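You operate a simulated robot arm through the tools that you are given. There is no shell and no other tool. Be economical: measure what you need, move in short steps, check, and stop when the job is done.

Carry out the task below with a simulated robot arm. There is one attempt and no reset: what you move stays moved.

TASK
Shake the jar that the ticket names in the shaker.
Fine: press start once; open the clamp again and stand the jar on the brown mat.

It is judged by the outcome, as a careful person would: the job done as asked, and still so three seconds after it is handed in. It fails if anything else is knocked over, pushed out of place, dropped, spilled or broken.

THE ROBOT
A 7-joint arm with a two-finger parallel gripper, fixed in place. Base frame: the origin is at the foot of the arm, x ahead of it, y to its left, z up; the work surface is at about z = 0.8. Lengths are in m, angles in degrees, forces in N, time in s.
With the tool pointing down near the work surface it reaches from about 0.3 to 0.7 m from the base axis. Its first joint turns from -66.0 to 66.0 degrees. Payload 1.57 kg.
Tool frame: the origin (TCP) lies between the finger pads and is the grasp point; the fingertips stand 0.03 m ahead of it; z points along the fingers, y is the line along which they close. The gripper opens to 0.11 m. The fingers are 0.024 m wide and 0.012 m thick; the gripper's body (0.048 by 0.112 m) begins 0.078 m behind the TCP.
Orientation is that of the tool frame in the base frame, as a unit quaternion [w, x, y, z]. With the fingers straight down and closing along the base's y, the tool's x points along the base's -x, its y along +y and its z along -z.

THE INTERFACE
- The arm moves only by the tool arm_command. Its argument "motion" is a list of rows, each a list of 3 entries, a list of its own where there are three numbers: the shift along the base's x, y, z in units of 50 mm (1.0 is 50 mm), then the turn, a rotation vector about the base's x, y, z in units of 4 degrees (1.0 is 4 degrees), then the closure, from 0 (fully open) to 1 (shut). In form: [[[dx, dy, dz], [rx, ry, rz], grip], ...]. A call has 1 to 12 rows; each row shifts and turns the commanded pose from where the row before left it. A call with a number of a shift or a turn outside -1 to 1 is refused whole. A row lasts 0.2 s, in which the tool goes at most 0.05 m and 8.6 degrees; a call with a longer step from one row to the next is refused whole, and so is a gripper value outside its range. A pose out of reach is approached as far as the arm can. The call stops where the force on the tool passes 70 N (or 10 N more than at its start, if that is more) or the arm is blocked; 0.2 s more then pass. The fingers move at their own pace (about 0.108 m/s each) and stop on an object; they squeeze with about 38 N. The grip force told is the motor's: it shows also when the fingers shut on nothing. Time passes only in rows, and 0.2 s behind the last, so rows that do not move let the fingers close. It gives the time, the measured TCP pose, the force on the tool (base axes), the opening and the grip force at its end, in the units of the frame above (readings bear some noise).
- Cameras (640 x 400 px; columns grow to the right, rows downward): "scene" is fixed at [0.1646, -0.3854, 1.4157]; the picture's right is [0.81, -0.58, 0.00], its down [-0.27, -0.38, -0.89] and it looks along [0.52, 0.72, -0.46] (base axes); focal length 362 px, centre (320, 200). "wrist" rides on the gripper at [-0.036, 0, -0.08] in the tool frame; the picture's right is [0.00, -1.00, 0.00], its down [0.97, 0.00, -0.24] and it looks along [0.24, 0.00, 0.97] (tool axes); focal length 218 px, centre (320, 200).
- capture(camera): a new picture of that camera. No time passes.
- measure_at(camera, pixels): for up to 12 pixels [column, row] of the newest picture of that camera ("zoom" is the newest enlarged one), the place [x, y, z] in the base frame of the surface seen there, good to about 0.002 m. No time passes.
- close_up(camera, box): a new picture of the part [left, top, right, bottom] of that camera's present view, enlarged. No time passes.
- sign_off(): hands the job in; it is judged then, once.

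Work in short steps. Measure before you move; look again where a grasp or a placing could have gone wrong, and mend it. You have 80 turns and 54 pictures in all, the two below and enlarged ones among them. Open the gripper and draw the arm clear of the work before you hand the job in, unless the task says otherwise; then end with one line.

The tools are called after "Emit:" as a command line: name --argument value ..., lists and objects as JSON in quotes. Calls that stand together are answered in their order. arm_command: Moves the arm, as the interface text tells. Its arguments: {"type":"object","properties":{"motion":{"type":"array"}},"required":["motion"]} The other tools are called the same way: capture (camera) takes a picture; measure_at (camera, pixels) gives the place of the surface under pixels of a picture; close_up (camera, box) takes an enlarged picture of a part of a camera's view; sign_off () hands the job in.

At the start:

```text
time_s: 0.0
ee_pos: [0.4009, 0.1425, 1.1397]
tcp_rot: [0.0, 0.001, 1.0, 0.0]
force: [0.6, 0.4, 0.2]
opening: 0.1101
finger_force: 0.0
```

scene: 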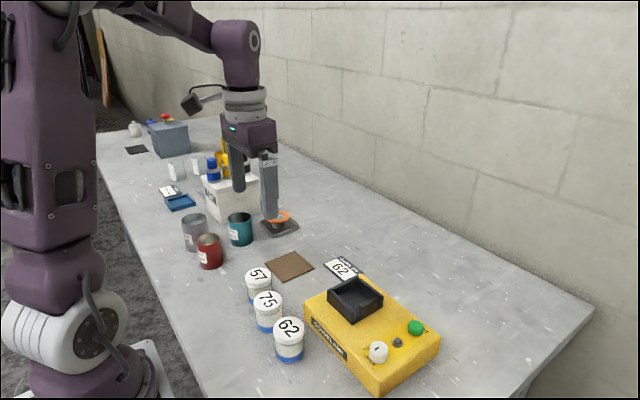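
wrist: 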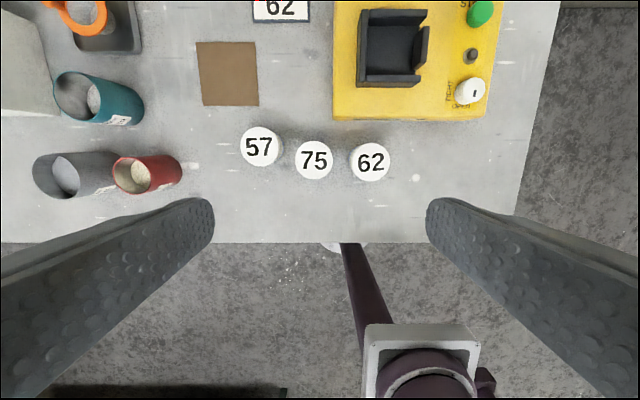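

The ticket seems to read 62. I take close-ups of the ticket, the jars and the shaker to check.

Emit:
close_up --camera "scene" --box '[230, 240, 450, 400]'

Emit:
close_up --camera "wrist" --box '[230, 0, 510, 190]'

```text
2.50 times, centred on (340, 320) of scene
```

zoom: 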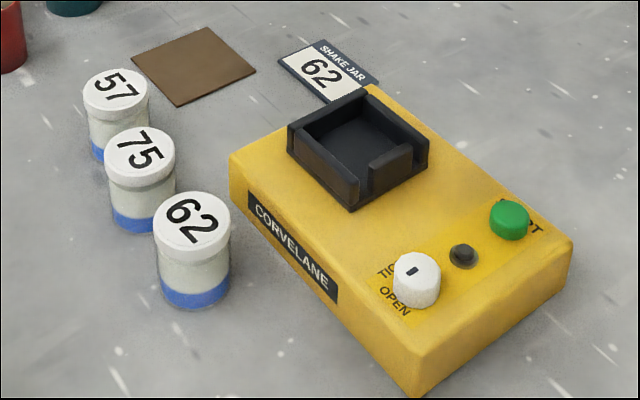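

```text
2.11 times, centred on (370, 95) of wrist
```

zoom: 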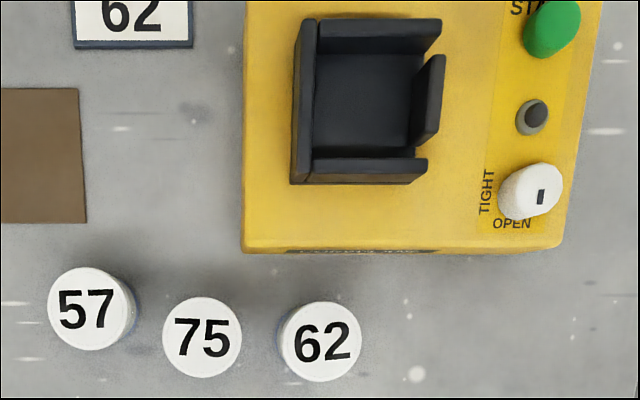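

Jar 62 is the one nearest the shaker's front. I measure jar, cradle, knob and start button in the wrist picture.

Emit:
measure_at --camera "zoom" --pixels '[[320, 341], [320, 305], [320, 378], [282, 341], [358, 341], [365, 100], [303, 100], [430, 100], [365, 35], [365, 165], [530, 190], [553, 30]]'

Emit:
measure_at --camera "wrist" --pixels '[[314, 160], [260, 146], [228, 75], [200, 42], [258, 105], [345, 100], [440, 100], [420, 60], [472, 55], [370, 161], [470, 90], [484, 12]]'

Emit:
close_up --camera "wrist" --box '[430, 0, 510, 120]'

```text
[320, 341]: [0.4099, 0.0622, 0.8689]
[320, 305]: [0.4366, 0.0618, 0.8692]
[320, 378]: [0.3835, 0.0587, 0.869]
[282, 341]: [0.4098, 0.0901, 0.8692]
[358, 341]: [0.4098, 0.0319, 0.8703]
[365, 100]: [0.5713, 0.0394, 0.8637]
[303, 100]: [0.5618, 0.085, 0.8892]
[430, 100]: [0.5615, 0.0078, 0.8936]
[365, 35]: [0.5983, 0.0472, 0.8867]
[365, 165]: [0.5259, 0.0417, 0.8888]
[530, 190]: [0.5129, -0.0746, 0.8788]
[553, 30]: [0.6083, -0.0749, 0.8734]
```

```text
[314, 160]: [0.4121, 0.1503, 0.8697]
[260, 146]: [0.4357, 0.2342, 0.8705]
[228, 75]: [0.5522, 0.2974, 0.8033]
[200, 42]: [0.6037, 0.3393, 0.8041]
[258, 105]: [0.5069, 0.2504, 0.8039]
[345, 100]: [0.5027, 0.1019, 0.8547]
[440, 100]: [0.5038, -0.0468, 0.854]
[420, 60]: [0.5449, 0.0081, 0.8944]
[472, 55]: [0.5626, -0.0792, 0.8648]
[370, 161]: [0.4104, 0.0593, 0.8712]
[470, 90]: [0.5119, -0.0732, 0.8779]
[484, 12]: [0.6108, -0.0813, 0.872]
```

```text
3.33 times, centred on (470, 60) of wrist
```

zoom: 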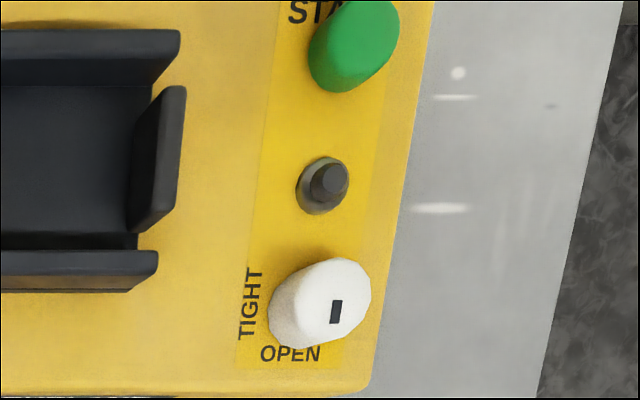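

The knob mark points at OPEN and the clamp is open. I move above the shaker for a straight look at the cradle and knob.

Emit:
arm_command --motion '[[[0.65, -0.55, -0.2], [0, 0, 0], 0], [[0.65, -0.55, -0.2], [0, 0, 0], 0], [[0.65, -0.55, -0.2], [0, 0, 0], 0], [[0.65, -0.55, -0.2], [0, 0, 0], 0], [[0, 0, 0], [0, 0, 0], 0]]'

Emit:
capture --camera "wrist"

```text
time_s: 1.2
ee_pos: [0.5286, 0.0305, 1.0998]
tcp_rot: [0.0, 0.0, 1.0, 0.0]
force: [1.2, -0.9, 0.3]
opening: 0.11
finger_force: 0.1
```

```text
48 pictures are left
```

wrist: 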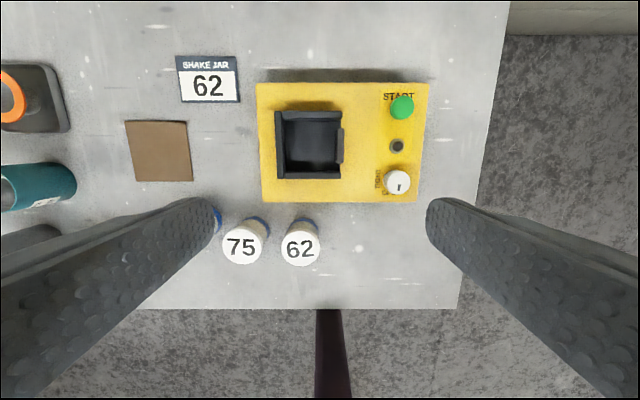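

Emit:
close_up --camera "wrist" --box '[250, 80, 440, 200]'

```text
3.33 times, centred on (345, 140) of wrist
```

zoom: 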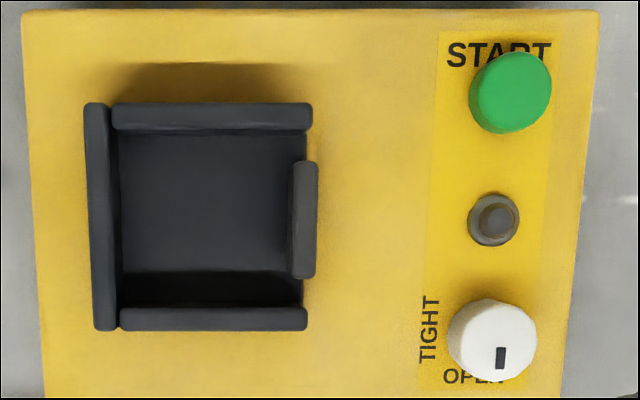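

Emit:
measure_at --camera "zoom" --pixels '[[86, 210], [105, 210], [294, 220], [314, 220], [210, 127], [210, 106], [210, 310], [210, 325], [210, 210], [497, 335], [520, 85], [497, 217]]'

Emit:
measure_at --camera "zoom" --pixels '[[452, 335], [532, 340], [497, 303], [497, 378], [475, 85], [548, 80], [515, 57], [515, 115], [497, 240], [350, 220]]'

Emit:
measure_at --camera "wrist" --pixels '[[300, 247], [300, 232], [300, 263], [285, 247], [316, 247], [241, 245], [300, 224]]'

```text
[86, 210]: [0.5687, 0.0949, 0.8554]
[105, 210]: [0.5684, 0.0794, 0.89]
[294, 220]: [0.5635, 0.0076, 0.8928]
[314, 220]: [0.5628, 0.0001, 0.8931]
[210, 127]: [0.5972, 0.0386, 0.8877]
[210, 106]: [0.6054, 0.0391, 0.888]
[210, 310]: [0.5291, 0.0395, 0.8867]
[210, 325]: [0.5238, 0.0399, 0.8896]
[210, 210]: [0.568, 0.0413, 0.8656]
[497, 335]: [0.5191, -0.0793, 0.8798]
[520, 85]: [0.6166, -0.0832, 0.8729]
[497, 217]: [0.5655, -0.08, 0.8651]
```

```text
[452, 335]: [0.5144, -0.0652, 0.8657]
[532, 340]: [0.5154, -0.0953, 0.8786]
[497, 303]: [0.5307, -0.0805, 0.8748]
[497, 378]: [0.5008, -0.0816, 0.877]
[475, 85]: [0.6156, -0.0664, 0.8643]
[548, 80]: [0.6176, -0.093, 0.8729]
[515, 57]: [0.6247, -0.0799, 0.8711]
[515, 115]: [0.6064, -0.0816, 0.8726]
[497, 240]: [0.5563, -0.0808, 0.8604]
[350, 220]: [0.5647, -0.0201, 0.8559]
```

```text
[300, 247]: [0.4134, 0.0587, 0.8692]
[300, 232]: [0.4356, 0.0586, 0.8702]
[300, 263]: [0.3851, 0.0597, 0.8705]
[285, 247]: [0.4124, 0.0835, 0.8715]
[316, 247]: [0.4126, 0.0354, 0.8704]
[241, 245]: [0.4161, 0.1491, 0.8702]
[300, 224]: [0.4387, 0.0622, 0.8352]
```

Jar 62 is centred at about (0.411, 0.0595); the cradle at (0.5635, 0.044). I go over the jar with fingers partly open (0.08) to stay clear of jar 75.

Emit:
arm_command --motion '[[[-0.588, 0.145, -0.7], [0, 0, 0], 0.27], [[-0.588, 0.145, -0.7], [0, 0, 0], 0.27], [[-0.588, 0.145, -0.7], [0, 0, 0], 0.27], [[-0.588, 0.145, -0.7], [0, 0, 0], 0.27], [[0, 0, 0], [0, 0, 0], 0.27]]'

Emit:
capture --camera "wrist"

```text
time_s: 2.4
ee_pos: [0.4115, 0.0585, 0.9598]
tcp_rot: [-0.001, -0.001, 1.0, -0.001]
force: [1.1, 0.3, -0.5]
opening: 0.0804
finger_force: 0.1
```

```text
46 pictures are left
```

wrist: 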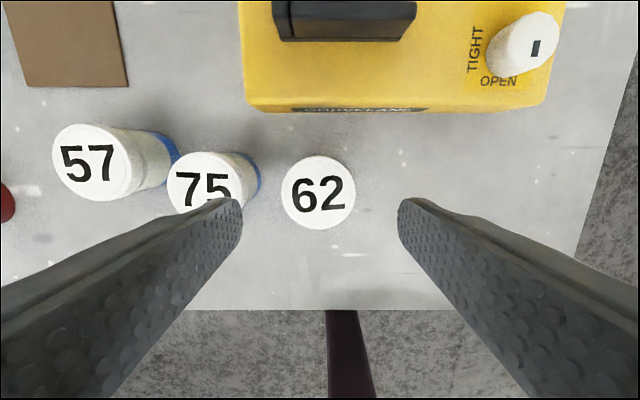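

The fingers straddle jar 62 centrally (318,193), clear of jar 75. I descend, then close.

Emit:
arm_command --motion '[[[0, 0.01, -0.66], [0, 0, 0], 0.27], [[0, 0.01, -0.66], [0, 0, 0], 0.27], [[0, 0, -0.66], [0, 0, 0], 0.27], [[0, 0, 0], [0, 0, 0], 0.27], [[0, 0, 0], [0, 0, 0], 0.6], [[0, 0, 0], [0, 0, 0], 0.6], [[0, 0, 0], [0, 0, 0], 0.6]]'

Emit:
capture --camera "scene"

```text
time_s: 4.0
ee_pos: [0.4125, 0.0603, 0.86]
tcp_rot: [0.0, 0.0, 1.0, 0.001]
force: [0.2, 0.4, 0.3]
opening: 0.059
finger_force: 37.5
```

```text
45 pictures are left
```

scene: 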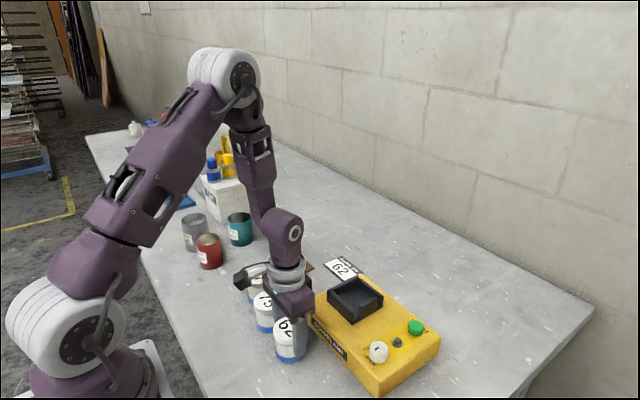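

Gripped at 0.059. I lift the jar 0.12 m and carry it over the cradle.

Emit:
arm_command --motion '[[[0, 0, 0.6], [0, 0, 0], 0.6], [[0, 0, 0.9], [0, 0, 0], 0.6], [[0, 0, 0.9], [0, 0, 0], 0.6], [[0.5, -0.05, 0], [0, 0, 0], 0.6], [[0.8, -0.08, 0], [0, 0, 0], 0.6], [[0.8, -0.08, 0], [0, 0, 0], 0.6], [[0.8, -0.08, 0], [0, 0, 0], 0.6], [[0.13, -0.01, 0], [0, 0, 0], 0.6], [[0, 0, 0], [0, 0, 0], 0.6]]'

Emit:
capture --camera "scene"

Emit:
capture --camera "wrist"

```text
time_s: 6.0
ee_pos: [0.5639, 0.0449, 0.9803]
tcp_rot: [0.0, 0.0, 1.0, 0.0]
force: [0.4, 0.3, -1.6]
opening: 0.0585
finger_force: 38.6
```

```text
44 pictures are left
```

scene: 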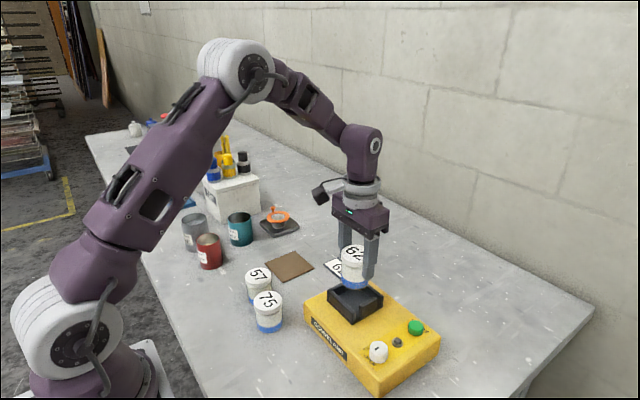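

```text
43 pictures are left
```

wrist: 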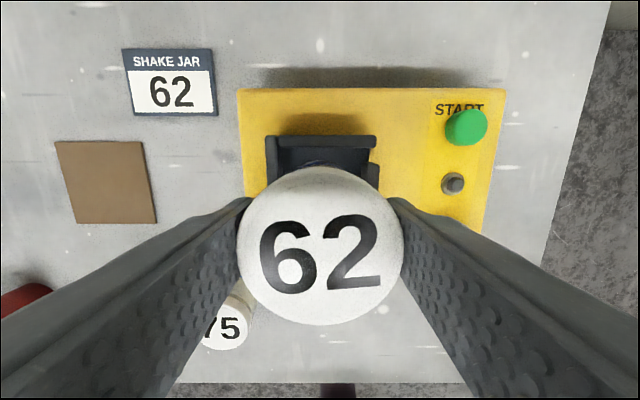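

I measure the held jar's lid edges to check its centre before lowering.

Emit:
measure_at --camera "wrist" --pixels '[[320, 172], [320, 320], [320, 245], [242, 245], [400, 245]]'

```text
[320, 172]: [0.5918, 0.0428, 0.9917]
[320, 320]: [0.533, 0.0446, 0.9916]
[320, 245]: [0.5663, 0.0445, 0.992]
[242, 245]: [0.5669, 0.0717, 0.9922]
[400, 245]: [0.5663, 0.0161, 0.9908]
```

Lid centre (0.5625, 0.0445) fits the cradle. I lower it in steps.

Emit:
arm_command --motion '[[[0.01, 0, -0.4], [0, 0, 0], 0.6], [[0, 0, -0.3], [0, 0, 0], 0.6], [[0, 0, -0.2], [0, 0, 0], 0.6], [[0, 0, -0.1], [0, 0, 0], 0.6], [[0, 0, 0], [0, 0, 0], 0.6]]'

Emit:
close_up --camera "scene" --box '[290, 200, 450, 400]'

```text
time_s: 7.2
ee_pos: [0.5626, 0.0453, 0.9311]
tcp_rot: [0.0, 0.0, 1.0, -0.001]
force: [0.1, -0.8, -1.6]
opening: 0.0586
finger_force: 37.9
```

```text
2.00 times, centred on (370, 300) of scene
```

zoom: 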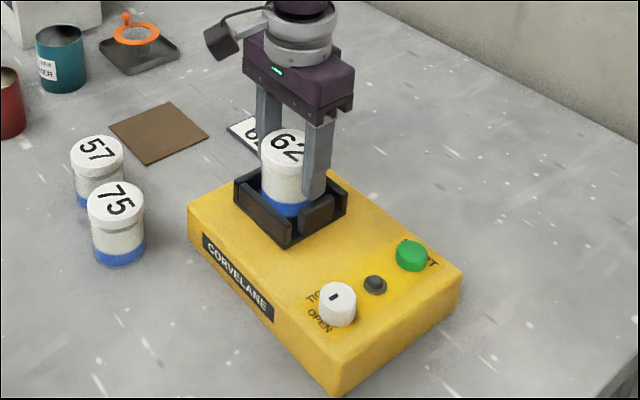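

The jar is inside the walls, a few mm from the floor. I lower in 1–2 mm steps watching the force.

Emit:
arm_command --motion '[[[0, 0, -0.04], [0, 0, 0], 0.6], [[0, 0, -0.04], [0, 0, 0], 0.6], [[0, 0, -0.02], [0, 0, 0], 0.6], [[0, 0, 0], [0, 0, 0], 0.6]]'

```text
time_s: 8.2
ee_pos: [0.566, 0.0462, 0.9257]
tcp_rot: [-0.001, 0.001, 1.0, 0.0]
force: [-0.2, 0.4, -2.5]
opening: 0.059
finger_force: 37.7
```

Emit:
arm_command --motion '[[[0, 0, -0.03], [0, 0, 0], 0.6], [[0, 0, 0], [0, 0, 0], 0.6]]'

```text
time_s: 8.8
ee_pos: [0.5648, 0.0472, 0.9238]
tcp_rot: [0.001, 0.0, 1.0, 0.0]
force: [-0.1, 0.5, 5.1]
opening: 0.0589
finger_force: 37.6
```

The upward force of 5 N shows contact with the floor. I open the fingers and rise.

Emit:
arm_command --motion '[[[0, 0, 0], [0, 0, 0], 0.3], [[0, 0, 0], [0, 0, 0], 0.3], [[0, 0, 0.4], [0, 0, 0], 0.3], [[0, 0, 0.8], [0, 0, 0], 0.3], [[0, 0, 0.8], [0, 0, 0], 0.3], [[0, 0, 0], [0, 0, 0], 0.3]]'

Emit:
capture --camera "wrist"

Emit:
close_up --camera "scene" --box '[290, 200, 450, 400]'

```text
time_s: 10.2
ee_pos: [0.5647, 0.044, 1.0261]
tcp_rot: [0.0, 0.0, 1.0, 0.0]
force: [0.4, 0.0, 0.5]
opening: 0.077
finger_force: 0.0
```

```text
41 pictures are left
```

wrist: 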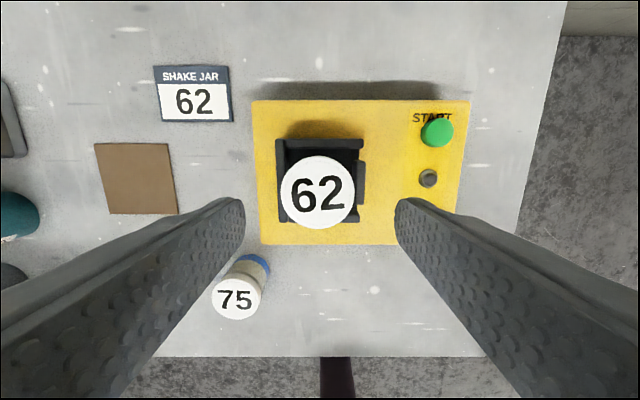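

```text
2.00 times, centred on (370, 300) of scene
```

zoom: 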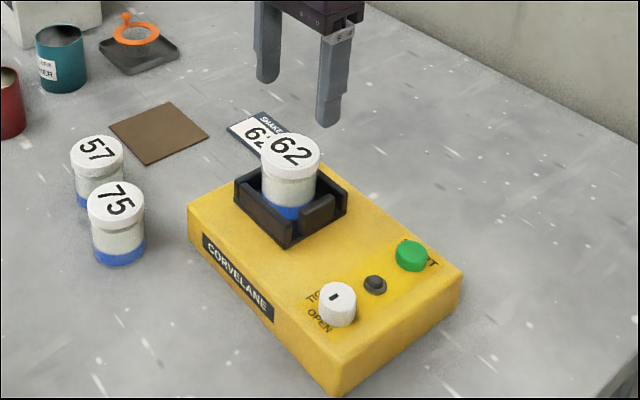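

The jar is seated. Now over the knob at (0.516, -0.080), with the fingers narrowed to about 0.06.

Emit:
arm_command --motion '[[[-0.325, -0.827, 0], [0, 0, 0], 0.45], [[-0.325, -0.827, 0], [0, 0, 0], 0.45], [[-0.325, -0.827, 0], [0, 0, 0], 0.45], [[0, 0, -0.66], [0, 0, 0], 0.45], [[0, 0, -0.66], [0, 0, 0], 0.45], [[0, 0, 0], [0, 0, 0], 0.45]]'

Emit:
capture --camera "wrist"

```text
time_s: 11.6
ee_pos: [0.5165, -0.0773, 0.9582]
tcp_rot: [0.0, 0.0, 1.0, 0.0]
force: [-0.1, 0.2, 0.8]
opening: 0.0608
finger_force: 0.0
```

```text
39 pictures are left
```

wrist: 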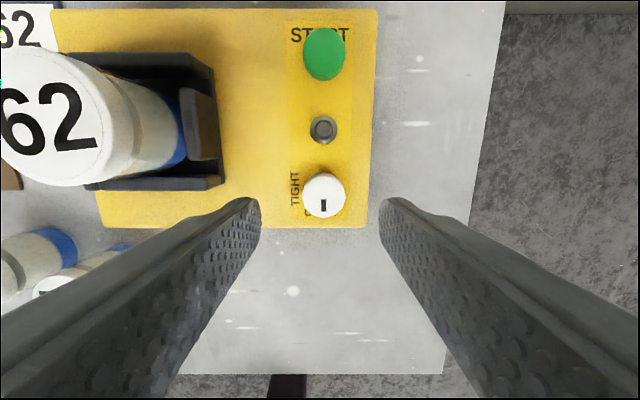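

Emit:
measure_at --camera "wrist" --pixels '[[323, 195], [303, 195], [344, 195], [323, 177], [323, 215], [324, 55], [324, 130], [306, 50], [343, 50]]'

```text
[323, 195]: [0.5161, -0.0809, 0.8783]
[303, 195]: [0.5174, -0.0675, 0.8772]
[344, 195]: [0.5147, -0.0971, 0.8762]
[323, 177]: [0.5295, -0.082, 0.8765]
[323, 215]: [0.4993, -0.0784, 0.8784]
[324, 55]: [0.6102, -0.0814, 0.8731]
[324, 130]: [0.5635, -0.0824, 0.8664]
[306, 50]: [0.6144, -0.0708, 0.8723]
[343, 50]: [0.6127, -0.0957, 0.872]
```

Knob centre is (0.515, -0.0815). I shift 4 mm, lower to TCP z 0.891 and close on it.

Emit:
arm_command --motion '[[[-0.03, -0.08, -0.5], [0, 0, 0], 0.45], [[0, 0, -0.5], [0, 0, 0], 0.45], [[0, 0, -0.34], [0, 0, 0], 0.45], [[0, 0, 0], [0, 0, 0], 0.45], [[0, 0, 0], [0, 0, 0], 0.9], [[0, 0, 0], [0, 0, 0], 0.9], [[0, 0, 0], [0, 0, 0], 0.9]]'

Emit:
capture --camera "wrist"

```text
time_s: 13.2
ee_pos: [0.5133, -0.0798, 0.8911]
tcp_rot: [0.0, 0.0, 1.0, 0.001]
force: [0.5, 10.9, -4.4]
opening: 0.0331
finger_force: 41.1
```

```text
38 pictures are left
```

wrist: 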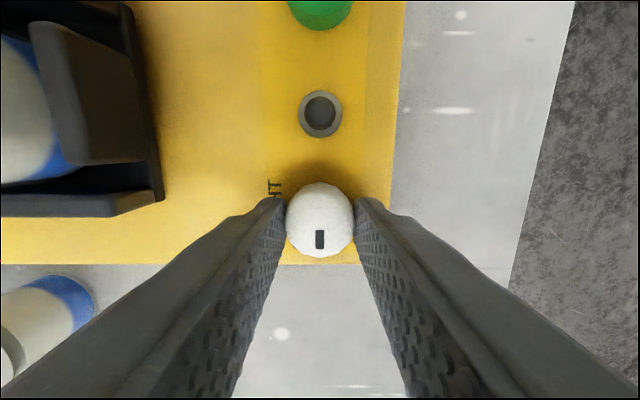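

Gripped. I turn clockwise (from OPEN toward TIGHT), about -z, half way first.

Emit:
arm_command --motion '[[[0, 0.03, 0], [0, 0, -1], 0.9], [[0, 0, 0], [0, 0, -1], 0.9], [[0, 0, 0], [0, 0, -1], 0.9], [[0, 0, 0], [0, 0, -1], 0.9], [[0, 0, 0], [0, 0, -1], 0.9], [[0, 0, 0], [0, 0, -1], 0.9], [[0, 0, 0], [0, 0, -1], 0.9], [[0, 0, 0], [0, 0, -1], 0.9], [[0, 0, 0], [0, 0, -1], 0.9], [[0, 0, 0], [0, 0, -1], 0.9], [[0, 0, 0], [0, 0, -1], 0.9]]'

Emit:
capture --camera "wrist"

```text
time_s: 15.6
ee_pos: [0.514, -0.0792, 0.8902]
tcp_rot: [-0.001, 0.375, 0.927, 0.0]
force: [-6.1, 2.5, -23.3]
opening: 0.0331
finger_force: 40.5
```

```text
37 pictures are left
```

wrist: 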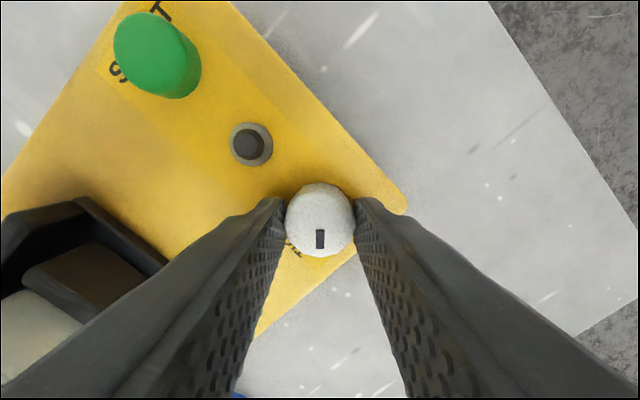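

The knob follows the gripper (turned 44°). I continue to 90°.

Emit:
arm_command --motion '[[[0.01, 0, -0.02], [0, 0, -1], 0.9], [[0, 0, 0], [0, 0, -1], 0.9], [[0, 0, 0], [0, 0, -1], 0.9], [[0, 0, 0], [0, 0, -1], 0.9], [[0, 0, 0], [0, 0, -1], 0.9], [[0, 0, 0], [0, 0, -1], 0.9], [[0, 0, 0], [0, 0, -1], 0.9], [[0, 0, 0], [0, 0, -1], 0.9], [[0, 0, 0], [0, 0, -1], 0.9], [[0, 0, 0], [0, 0, -1], 0.9], [[0, 0, 0], [0, 0, -1], 0.9]]'

Emit:
capture --camera "wrist"

Emit:
capture --camera "scene"

```text
time_s: 18.0
ee_pos: [0.5165, -0.0799, 0.8896]
tcp_rot: [0.001, 0.695, 0.719, 0.001]
force: [-12.2, 6.3, 33.2]
opening: 0.0331
finger_force: 41.2
```

```text
36 pictures are left
```

wrist: 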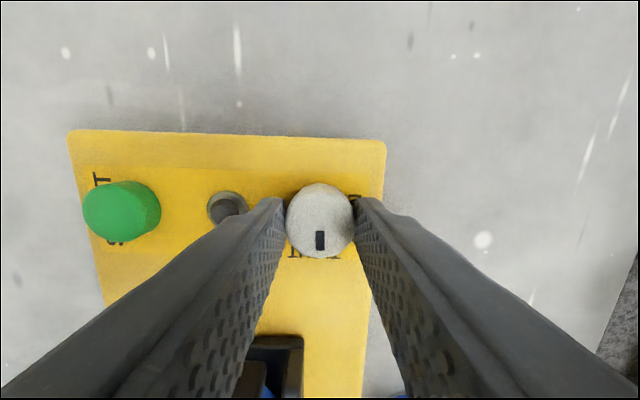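

```text
35 pictures are left
```

scene: 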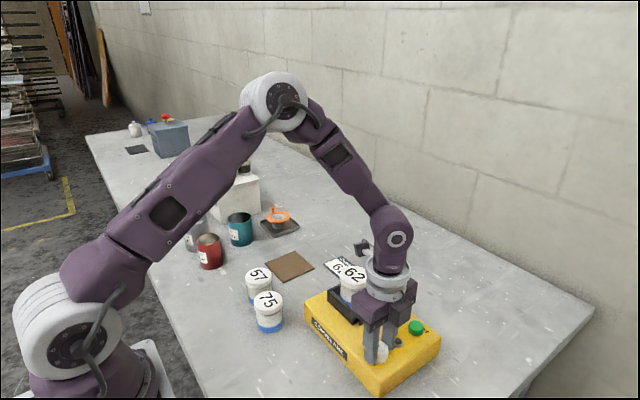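

Turned 88°. I add 3°, relieve the vertical force, then look at the clamp.

Emit:
arm_command --motion '[[[-0.01, 0, 0.02], [0, 0, -0.6], 0.9], [[0, 0, 0], [0, 0, 0], 0.9]]'

Emit:
close_up --camera "scene" --box '[290, 250, 450, 400]'

```text
time_s: 18.6
ee_pos: [0.514, -0.0789, 0.8906]
tcp_rot: [0.0, 0.71, 0.705, 0.001]
force: [0.6, 3.4, 7.8]
opening: 0.0333
finger_force: 41.1
```

```text
2.67 times, centred on (370, 325) of scene
```

zoom: 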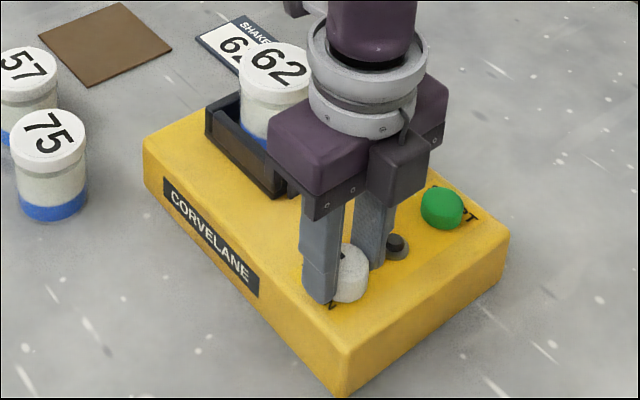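

I open the fingers slightly (lamp is close) and rise straight up.

Emit:
arm_command --motion '[[[0, 0, 0], [0, 0, 0], 0.6], [[0, 0, 0], [0, 0, 0], 0.6], [[0, 0, 0.5], [0, 0, 0], 0.6], [[0, 0, 0.8], [0, 0, 0], 0.6], [[0, 0, 0.8], [0, 0, 0], 0.6], [[0, 0, 0], [0, 0, 0], 0.6]]'

Emit:
capture --camera "wrist"

Emit:
close_up --camera "scene" --box '[290, 250, 450, 400]'

```text
time_s: 20.0
ee_pos: [0.5161, -0.0796, 0.9967]
tcp_rot: [0.0, 0.71, 0.704, 0.0]
force: [-0.3, -0.4, 0.5]
opening: 0.0439
finger_force: 0.1
```

```text
33 pictures are left
```

wrist: 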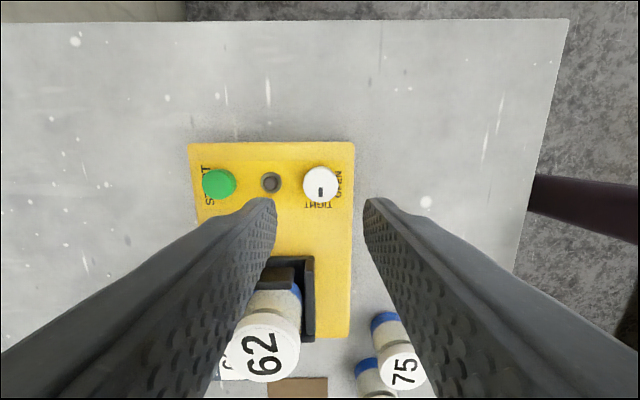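

```text
2.67 times, centred on (370, 325) of scene
```

zoom: 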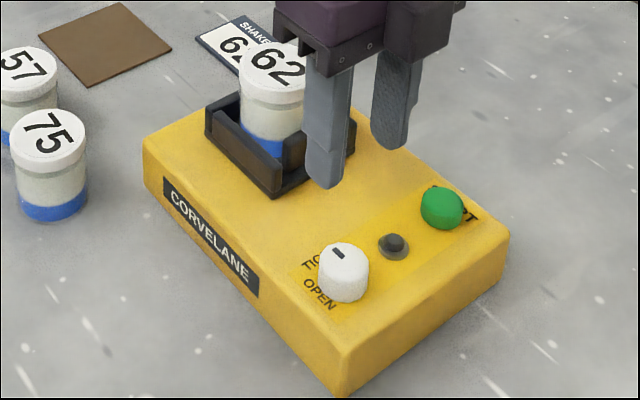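

The mark points to TIGHT and the jaw is against the jar. I shut the fingers and go over the start button (0.6145, -0.0815).

Emit:
arm_command --motion '[[[0.65, -0.01, 0], [0, 0, 0], 1], [[0.66, -0.01, 0], [0, 0, 0], 1], [[0.66, -0.01, 0], [0, 0, 0], 1], [[0, 0, -0.6], [0, 0, 0], 1], [[0, 0, -0.6], [0, 0, 0], 1], [[0, 0, 0], [0, 0, 0], 1]]'

Emit:
capture --camera "wrist"

Emit:
close_up --camera "scene" --box '[290, 250, 450, 400]'

```text
time_s: 21.4
ee_pos: [0.6129, -0.0805, 0.936]
tcp_rot: [0.0, 0.71, 0.704, 0.0]
force: [-0.4, -0.7, 0.1]
opening: 0.0003
finger_force: 22.0
```

```text
31 pictures are left
```

wrist: 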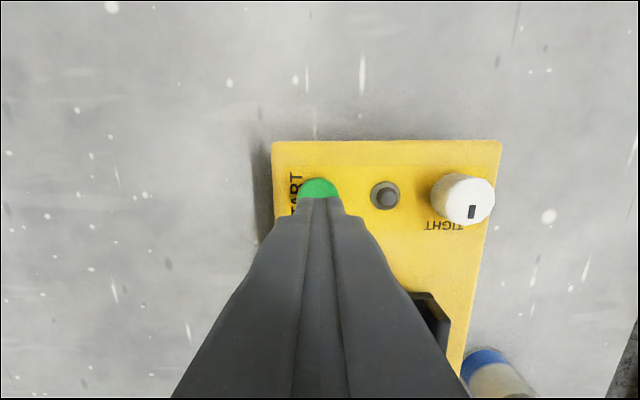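

```text
2.67 times, centred on (370, 325) of scene
```

zoom: 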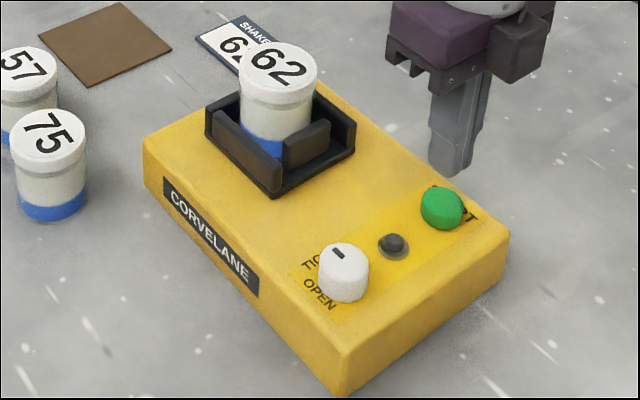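

The closed fingertips are above the button. I go down to it and press in 2 mm steps.

Emit:
arm_command --motion '[[[0.02, 0, -0.4], [0, 0, 0], 1], [[0, -0.01, -0.18], [0, 0, 0], 1], [[0, 0, -0.04], [0, 0, 0], 1], [[0, 0, -0.04], [0, 0, 0], 1], [[0, 0, -0.04], [0, 0, 0], 1], [[0, 0, 0], [0, 0, 0], 1]]'

Emit:
close_up --camera "scene" --box '[290, 250, 450, 400]'

```text
time_s: 22.8
ee_pos: [0.6152, -0.082, 0.9003]
tcp_rot: [0.0, 0.71, 0.705, 0.0]
force: [-0.8, -0.4, 1.3]
opening: 0.0002
finger_force: 21.6
```

```text
2.67 times, centred on (370, 325) of scene
```

zoom: 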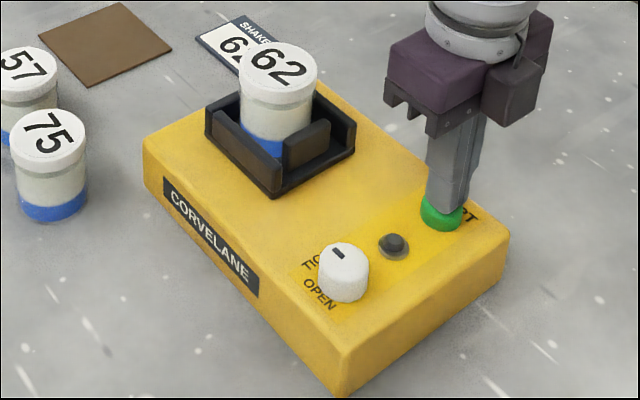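

Just touching (1.3 N); lamp still dark. I press on further.

Emit:
arm_command --motion '[[[0, 0, -0.04], [0, 0, 0], 1], [[0, 0, -0.04], [0, 0, 0], 1]]'

Emit:
close_up --camera "scene" --box '[290, 250, 450, 400]'

```text
time_s: 23.4
ee_pos: [0.6144, -0.0825, 0.898]
tcp_rot: [-0.001, 0.71, 0.704, 0.001]
force: [0.2, -0.1, 3.1]
opening: 0.0
finger_force: 21.7
```

```text
2.67 times, centred on (370, 325) of scene
```

zoom: 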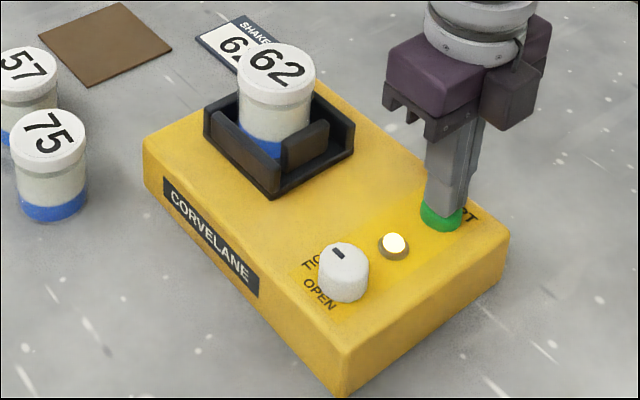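

The lamp is lit and the shaker runs. I rise straight up and wait for it to finish.

Emit:
arm_command --motion '[[[0, 0, 0.6], [0, 0, 0], 1], [[0, 0, 0.8], [0, 0, 0], 1], [[0, 0, 0.6], [0, 0, 0], 1], [[0, 0, 0], [0, 0, 0], 1], [[0, 0, 0], [0, 0, 0], 1], [[0, 0, 0], [0, 0, 0], 1], [[0, 0, 0], [0, 0, 0], 1], [[0, 0, 0], [0, 0, 0], 1], [[0, 0, 0], [0, 0, 0], 1], [[0, 0, 0], [0, 0, 0], 1], [[0, 0, 0], [0, 0, 0], 1], [[0, 0, 0], [0, 0, 0], 1]]'

Emit:
close_up --camera "scene" --box '[290, 250, 450, 400]'

```text
time_s: 26.0
ee_pos: [0.6164, -0.0829, 0.9969]
tcp_rot: [0.0, 0.709, 0.705, -0.001]
force: [-0.1, 0.3, 0.6]
opening: 0.0
finger_force: 22.0
```

```text
2.67 times, centred on (370, 325) of scene
```

zoom: 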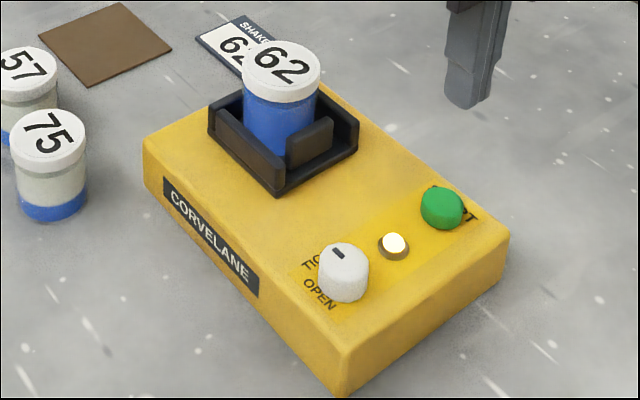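

Still running (lamp on, jar now mixing). I move back above the knob while waiting, fingers at about 0.045.

Emit:
arm_command --motion '[[[-0.66, 0.01, 0], [0, 0, 0], 0.6], [[-0.66, 0.01, 0], [0, 0, 0], 0.6], [[-0.68, 0.02, 0], [0, 0, 0], 0.6], [[0, 0, 0], [0, 0, 0], 0.6], [[0, 0, 0], [0, 0, 0], 0.6], [[0, 0, 0], [0, 0, 0], 0.6], [[0, 0, 0], [0, 0, 0], 0.6], [[0, 0, 0], [0, 0, 0], 0.6], [[0, 0, 0], [0, 0, 0], 0.6], [[0, 0, 0], [0, 0, 0], 0.6], [[0, 0, 0], [0, 0, 0], 0.6]]'

Emit:
capture --camera "wrist"

```text
time_s: 28.4
ee_pos: [0.516, -0.0815, 0.9968]
tcp_rot: [0.0, 0.71, 0.704, 0.0]
force: [0.0, -0.4, -1.0]
opening: 0.044
finger_force: 0.1
```

```text
26 pictures are left
```

wrist: 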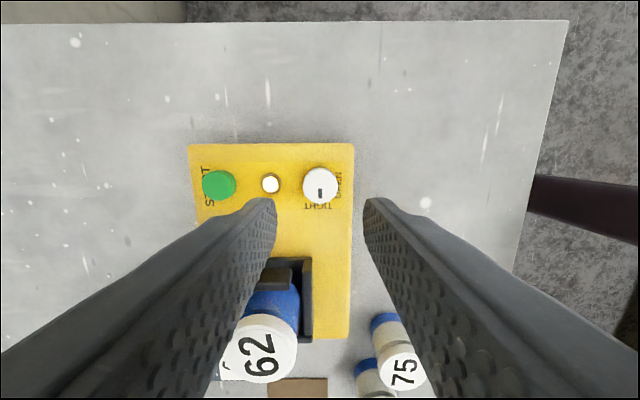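

Lamp (270,184) is still lit. I wait more.

Emit:
arm_command --motion '[[[0, 0, 0], [0, 0, 0], 0.6], [[0, 0, 0], [0, 0, 0], 0.6], [[0, 0, 0], [0, 0, 0], 0.6], [[0, 0, 0], [0, 0, 0], 0.6], [[0, 0, 0], [0, 0, 0], 0.6], [[0, 0, 0], [0, 0, 0], 0.6], [[0, 0, 0], [0, 0, 0], 0.6], [[0, 0, 0], [0, 0, 0], 0.6], [[0, 0, 0], [0, 0, 0], 0.6], [[0, 0, 0], [0, 0, 0], 0.6], [[0, 0, 0], [0, 0, 0], 0.6], [[0, 0, 0], [0, 0, 0], 0.6]]'

Emit:
capture --camera "wrist"

```text
time_s: 31.0
ee_pos: [0.516, -0.0808, 0.9977]
tcp_rot: [0.001, 0.709, 0.705, 0.0]
force: [0.1, -0.3, -0.6]
opening: 0.0442
finger_force: 0.1
```

```text
25 pictures are left
```

wrist: 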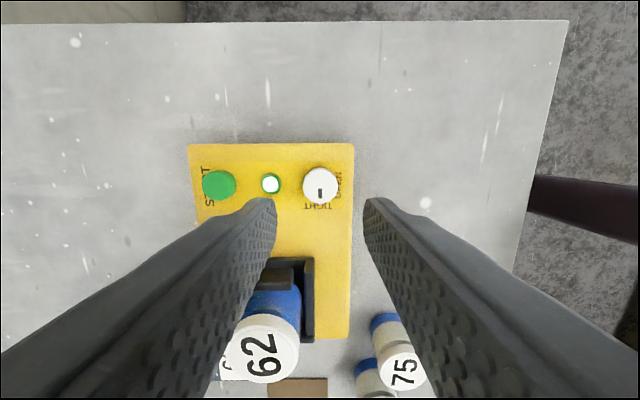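

The lamp turned green: finished. I descend on the knob and grip it.

Emit:
arm_command --motion '[[[-0.01, 0, -0.7], [0, 0, 0], 0.6], [[-0.01, 0, -0.7], [0, 0, 0], 0.6], [[0, 0, -0.5], [0, 0, 0], 0.6], [[0, 0, -0.23], [0, 0, 0], 0.6], [[0, 0, 0], [0, 0, 0], 0.6], [[0, 0, 0], [0, 0, 0], 0.9], [[0, 0, 0], [0, 0, 0], 0.9]]'

Emit:
capture --camera "wrist"

Emit:
close_up --camera "scene" --box '[290, 250, 450, 400]'

```text
time_s: 32.6
ee_pos: [0.5159, -0.0792, 0.8879]
tcp_rot: [0.0, 0.71, 0.705, 0.001]
force: [14.4, -0.3, -12.6]
opening: 0.0334
finger_force: 41.1
```

```text
24 pictures are left
```

wrist: 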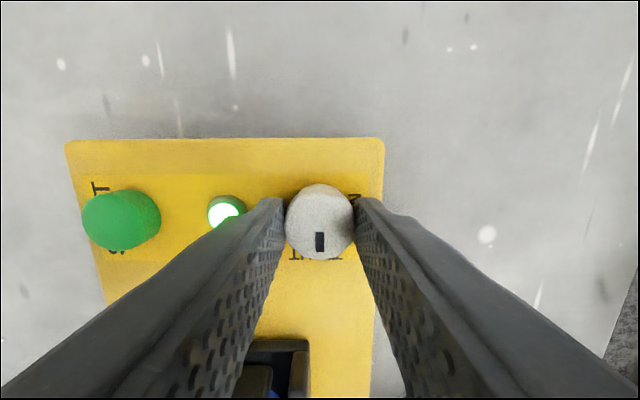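

```text
2.67 times, centred on (370, 325) of scene
```

zoom: 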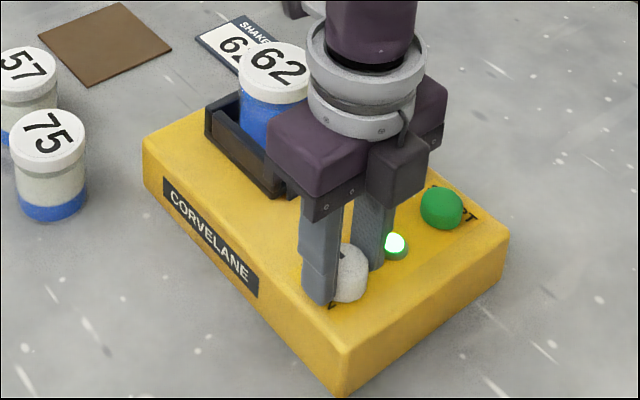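

Gripped again. I turn back counter-clockwise toward OPEN, relieving the side force a little.

Emit:
arm_command --motion '[[[0.03, 0.02, 0.01], [0, 0, 1], 0.9], [[0, 0, 0], [0, 0, 1], 0.9], [[0, 0, 0], [0, 0, 1], 0.9], [[0, 0, 0], [0, 0, 1], 0.9], [[0, 0, 0], [0, 0, 1], 0.9], [[0, 0, 0], [0, 0, 1], 0.9], [[0, 0, 0], [0, 0, 1], 0.9], [[0, 0, 0], [0, 0, 1], 0.9], [[0, 0, 0], [0, 0, 1], 0.9], [[0, 0, 0], [0, 0, 1], 0.9], [[0, 0, 0], [0, 0, 1], 0.9]]'

```text
time_s: 35.0
ee_pos: [0.5148, -0.0786, 0.8905]
tcp_rot: [-0.001, 0.393, 0.919, -0.001]
force: [5.2, -12.7, -23.4]
opening: 0.0329
finger_force: 41.0
```

Emit:
arm_command --motion '[[[0, -0.02, -0.01], [0, 0, 1], 0.9], [[0, 0, 0], [0, 0, 1], 0.9], [[0, 0, 0], [0, 0, 1], 0.9], [[0, 0, 0], [0, 0, 1], 0.9], [[0, 0, 0], [0, 0, 1], 0.9], [[0, 0, 0], [0, 0, 1], 0.9], [[0, 0, 0], [0, 0, 1], 0.9], [[0, 0, 0], [0, 0, 1], 0.9], [[0, 0, 0], [0, 0, 1], 0.9], [[0, 0, 0], [0, 0, 1], 0.9], [[0, 0, 0], [0, 0, 1], 0.9], [[0, 0, 0], [0, 0, 0], 0.9]]'

Emit:
capture --camera "wrist"

Emit:
close_up --camera "scene" --box '[290, 250, 450, 400]'

```text
time_s: 37.6
ee_pos: [0.5142, -0.0799, 0.8909]
tcp_rot: [0.0, 0.021, 1.0, 0.0]
force: [-11.1, -2.0, 6.7]
opening: 0.033
finger_force: 40.3
```

```text
22 pictures are left
```

wrist: 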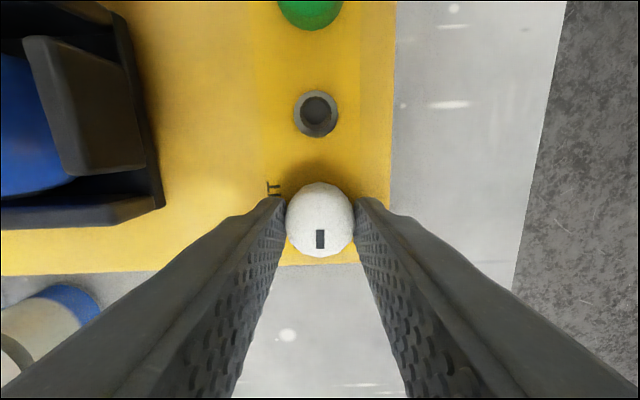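

```text
2.67 times, centred on (370, 325) of scene
```

zoom: 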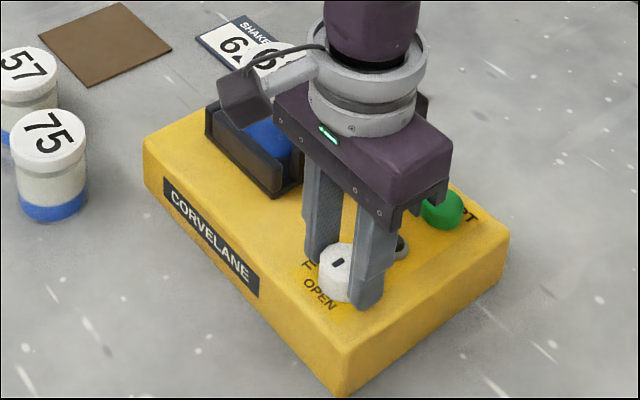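

About 2° short; I finish the turn, release and rise.

Emit:
arm_command --motion '[[[0, 0, 0], [0, 0, 0.65], 0.9], [[0, 0, 0], [0, 0, 0], 0.9], [[0, 0, 0], [0, 0, 0], 0.5], [[0, 0, 0], [0, 0, 0], 0.5], [[0, 0, 0.5], [0, 0, 0], 0.5], [[0, 0, 0.8], [0, 0, 0], 0.5], [[0, 0, 0.9], [0, 0, 0], 0.5], [[0, 0, 0.5], [0, 0, 0], 0.5], [[0, 0, 0], [0, 0, 0], 0.5]]'

Emit:
capture --camera "wrist"

Emit:
close_up --camera "scene" --box '[290, 250, 450, 400]'

```text
time_s: 39.6
ee_pos: [0.5147, -0.0768, 1.0256]
tcp_rot: [0.0, -0.002, 1.0, 0.001]
force: [0.1, -0.7, 0.5]
opening: 0.0549
finger_force: 0.1
```

```text
20 pictures are left
```

wrist: 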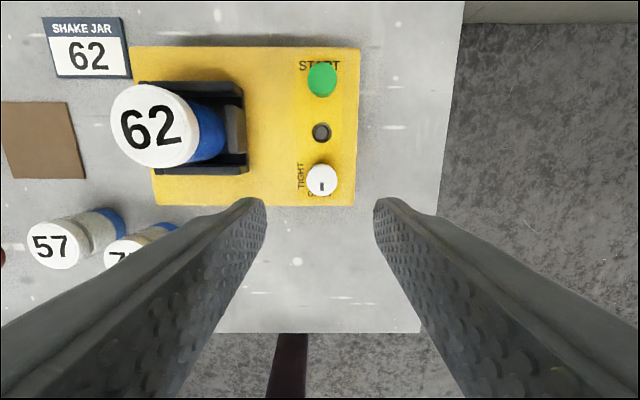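

```text
2.67 times, centred on (370, 325) of scene
```

zoom: 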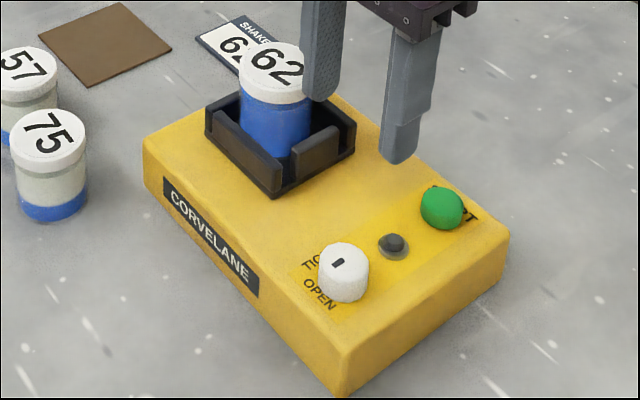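

The clamp is open again. I measure the jar lid and the mat.

Emit:
measure_at --camera "wrist" --pixels '[[150, 126], [114, 126], [196, 130], [155, 88], [155, 165], [40, 140], [70, 105], [83, 176]]'

Emit:
capture --camera "scene"

```text
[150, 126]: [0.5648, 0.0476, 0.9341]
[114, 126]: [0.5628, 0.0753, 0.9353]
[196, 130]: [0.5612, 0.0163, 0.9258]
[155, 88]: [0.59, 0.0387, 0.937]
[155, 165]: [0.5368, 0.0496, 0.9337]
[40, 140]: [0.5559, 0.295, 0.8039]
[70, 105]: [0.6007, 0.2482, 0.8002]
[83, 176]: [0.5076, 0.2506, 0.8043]
```

```text
18 pictures are left
```

scene: 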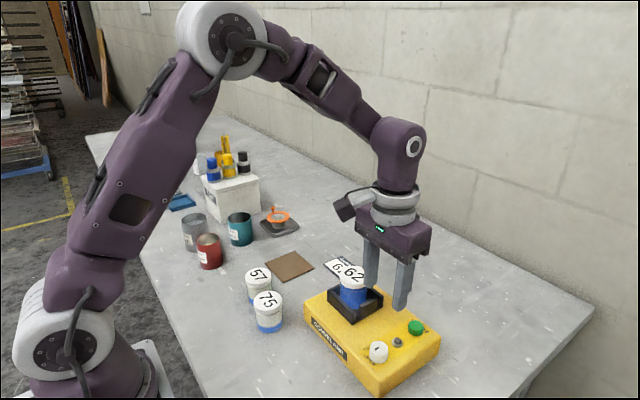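

Jar centre ≈ (0.564, 0.047); mat centre ≈ (0.555, 0.295). I go over the jar.

Emit:
arm_command --motion '[[[0.32, 0.82, 0], [0, 0, 0], 0.3], [[0.32, 0.82, 0], [0, 0, 0], 0.3], [[0.33, 0.82, 0], [0, 0, 0], 0.3], [[0, 0, 0], [0, 0, 0], 0.3], [[0, 0, 0], [0, 0, 0], 0.3]]'

Emit:
capture --camera "wrist"

```text
time_s: 40.8
ee_pos: [0.5636, 0.046, 1.0247]
tcp_rot: [0.0, -0.002, 1.0, 0.0]
force: [-0.1, -0.3, 0.8]
opening: 0.0771
finger_force: 0.0
```

```text
17 pictures are left
```

wrist: 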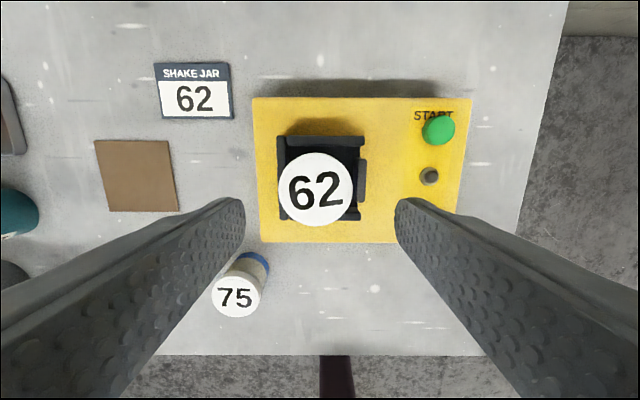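

Well aligned (jar centre at 315,189). I descend to z 0.926, close and lift.

Emit:
arm_command --motion '[[[0, 0.04, -0.8], [0, 0, 0], 0.3], [[0, 0, -0.8], [0, 0, 0], 0.3], [[0, 0, -0.37], [0, 0, 0], 0.3], [[0, 0, 0], [0, 0, 0], 0.3], [[0, 0, 0], [0, 0, 0], 0.6], [[0, 0, 0], [0, 0, 0], 0.6], [[0, 0, 0], [0, 0, 0], 0.6]]'

```text
time_s: 42.4
ee_pos: [0.5642, 0.0462, 0.927]
tcp_rot: [0.0, -0.002, 1.0, 0.0]
force: [-0.1, 1.6, 0.0]
opening: 0.0585
finger_force: 38.1
```

Gripped. I lift and carry it over the mat.

Emit:
arm_command --motion '[[[0, 0, 0.4], [0, 0, 0], 0.6], [[0, 0, 0.7], [0, 0, 0], 0.6], [[0, 0, 0.5], [0, 0, 0], 0.6], [[-0.02, 0.4, 0], [0, 0, 0], 0.6], [[-0.03, 0.8, 0], [0, 0, 0], 0.6], [[-0.03, 0.9, 0], [0, 0, 0], 0.6], [[-0.03, 0.9, 0], [0, 0, 0], 0.6], [[-0.03, 0.9, 0], [0, 0, 0], 0.6], [[-0.02, 0.7, 0], [0, 0, 0], 0.6], [[-0.02, 0.37, 0], [0, 0, 0], 0.6], [[0, 0, 0], [0, 0, 0], 0.6]]'

Emit:
capture --camera "wrist"

Emit:
capture --camera "scene"

```text
time_s: 44.8
ee_pos: [0.5541, 0.2932, 1.0066]
tcp_rot: [-0.001, -0.002, 1.0, 0.0]
force: [-0.2, 0.1, -1.7]
opening: 0.0586
finger_force: 38.1
```

```text
16 pictures are left
```

wrist: 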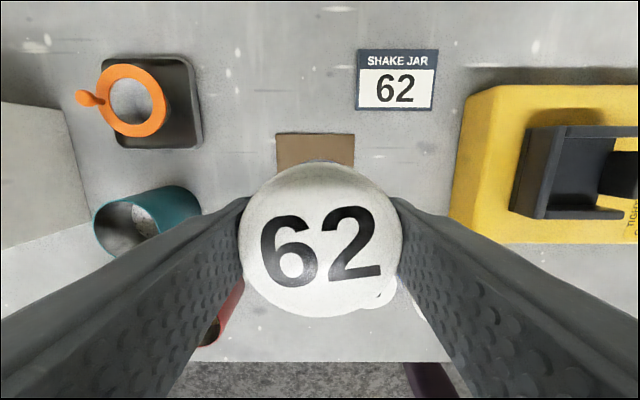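

```text
15 pictures are left
```

scene: 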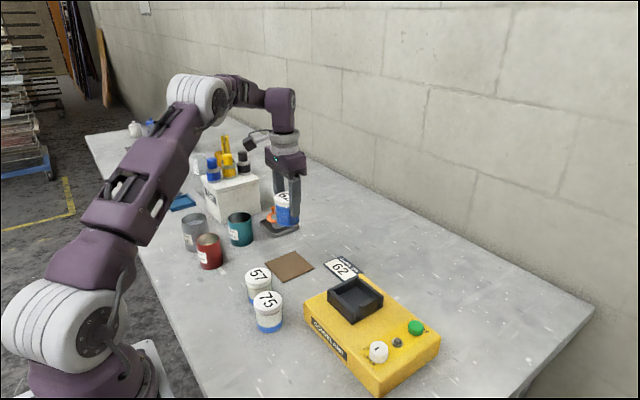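

The jar is above the mat with clear surroundings. I lower to just above contact (~0.866).

Emit:
arm_command --motion '[[[0.01, 0.03, -0.8], [0, 0, 0], 0.6], [[0, 0, -0.8], [0, 0, 0], 0.6], [[0, 0, -0.7], [0, 0, 0], 0.6], [[0, 0, -0.3], [0, 0, 0], 0.6], [[0, 0, -0.08], [0, 0, 0], 0.6], [[0, 0, -0.03], [0, 0, 0], 0.6], [[0, 0, 0], [0, 0, 0], 0.6]]'

Emit:
close_up --camera "scene" --box '[220, 180, 380, 300]'

```text
time_s: 46.4
ee_pos: [0.5539, 0.2949, 0.8734]
tcp_rot: [0.0, -0.003, 1.0, 0.001]
force: [0.0, -0.3, -2.5]
opening: 0.0588
finger_force: 38.0
```

```text
3.33 times, centred on (300, 240) of scene
```

zoom: 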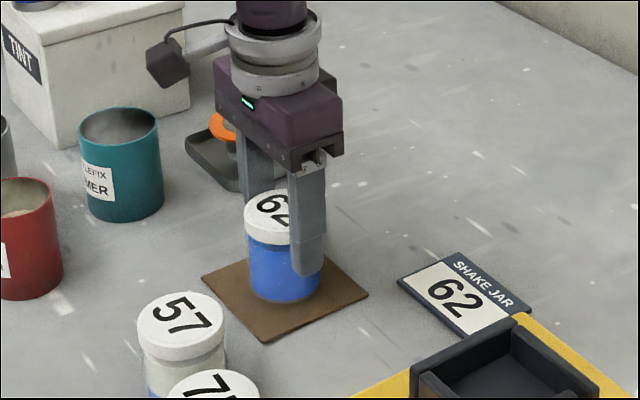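

Over the mat, several mm up. I lower in 2 mm steps to contact.

Emit:
arm_command --motion '[[[0, 0, -0.04], [0, 0, 0], 0.6], [[0, 0, -0.04], [0, 0, 0], 0.6], [[0, 0, -0.03], [0, 0, 0], 0.6], [[0, 0, 0], [0, 0, 0], 0.6]]'

```text
time_s: 47.4
ee_pos: [0.5534, 0.2958, 0.8663]
tcp_rot: [-0.001, -0.002, 1.0, 0.0]
force: [-0.2, -0.1, -1.9]
opening: 0.0586
finger_force: 38.2
```

Emit:
arm_command --motion '[[[0, 0, -0.03], [0, 0, 0], 0.6], [[0, 0, -0.02], [0, 0, 0], 0.6], [[0, 0, 0], [0, 0, 0], 0.6]]'

```text
time_s: 48.2
ee_pos: [0.5558, 0.2966, 0.8652]
tcp_rot: [0.0, -0.001, 1.0, 0.0]
force: [-13.8, -6.0, 31.8]
opening: 0.0584
finger_force: 38.1
```

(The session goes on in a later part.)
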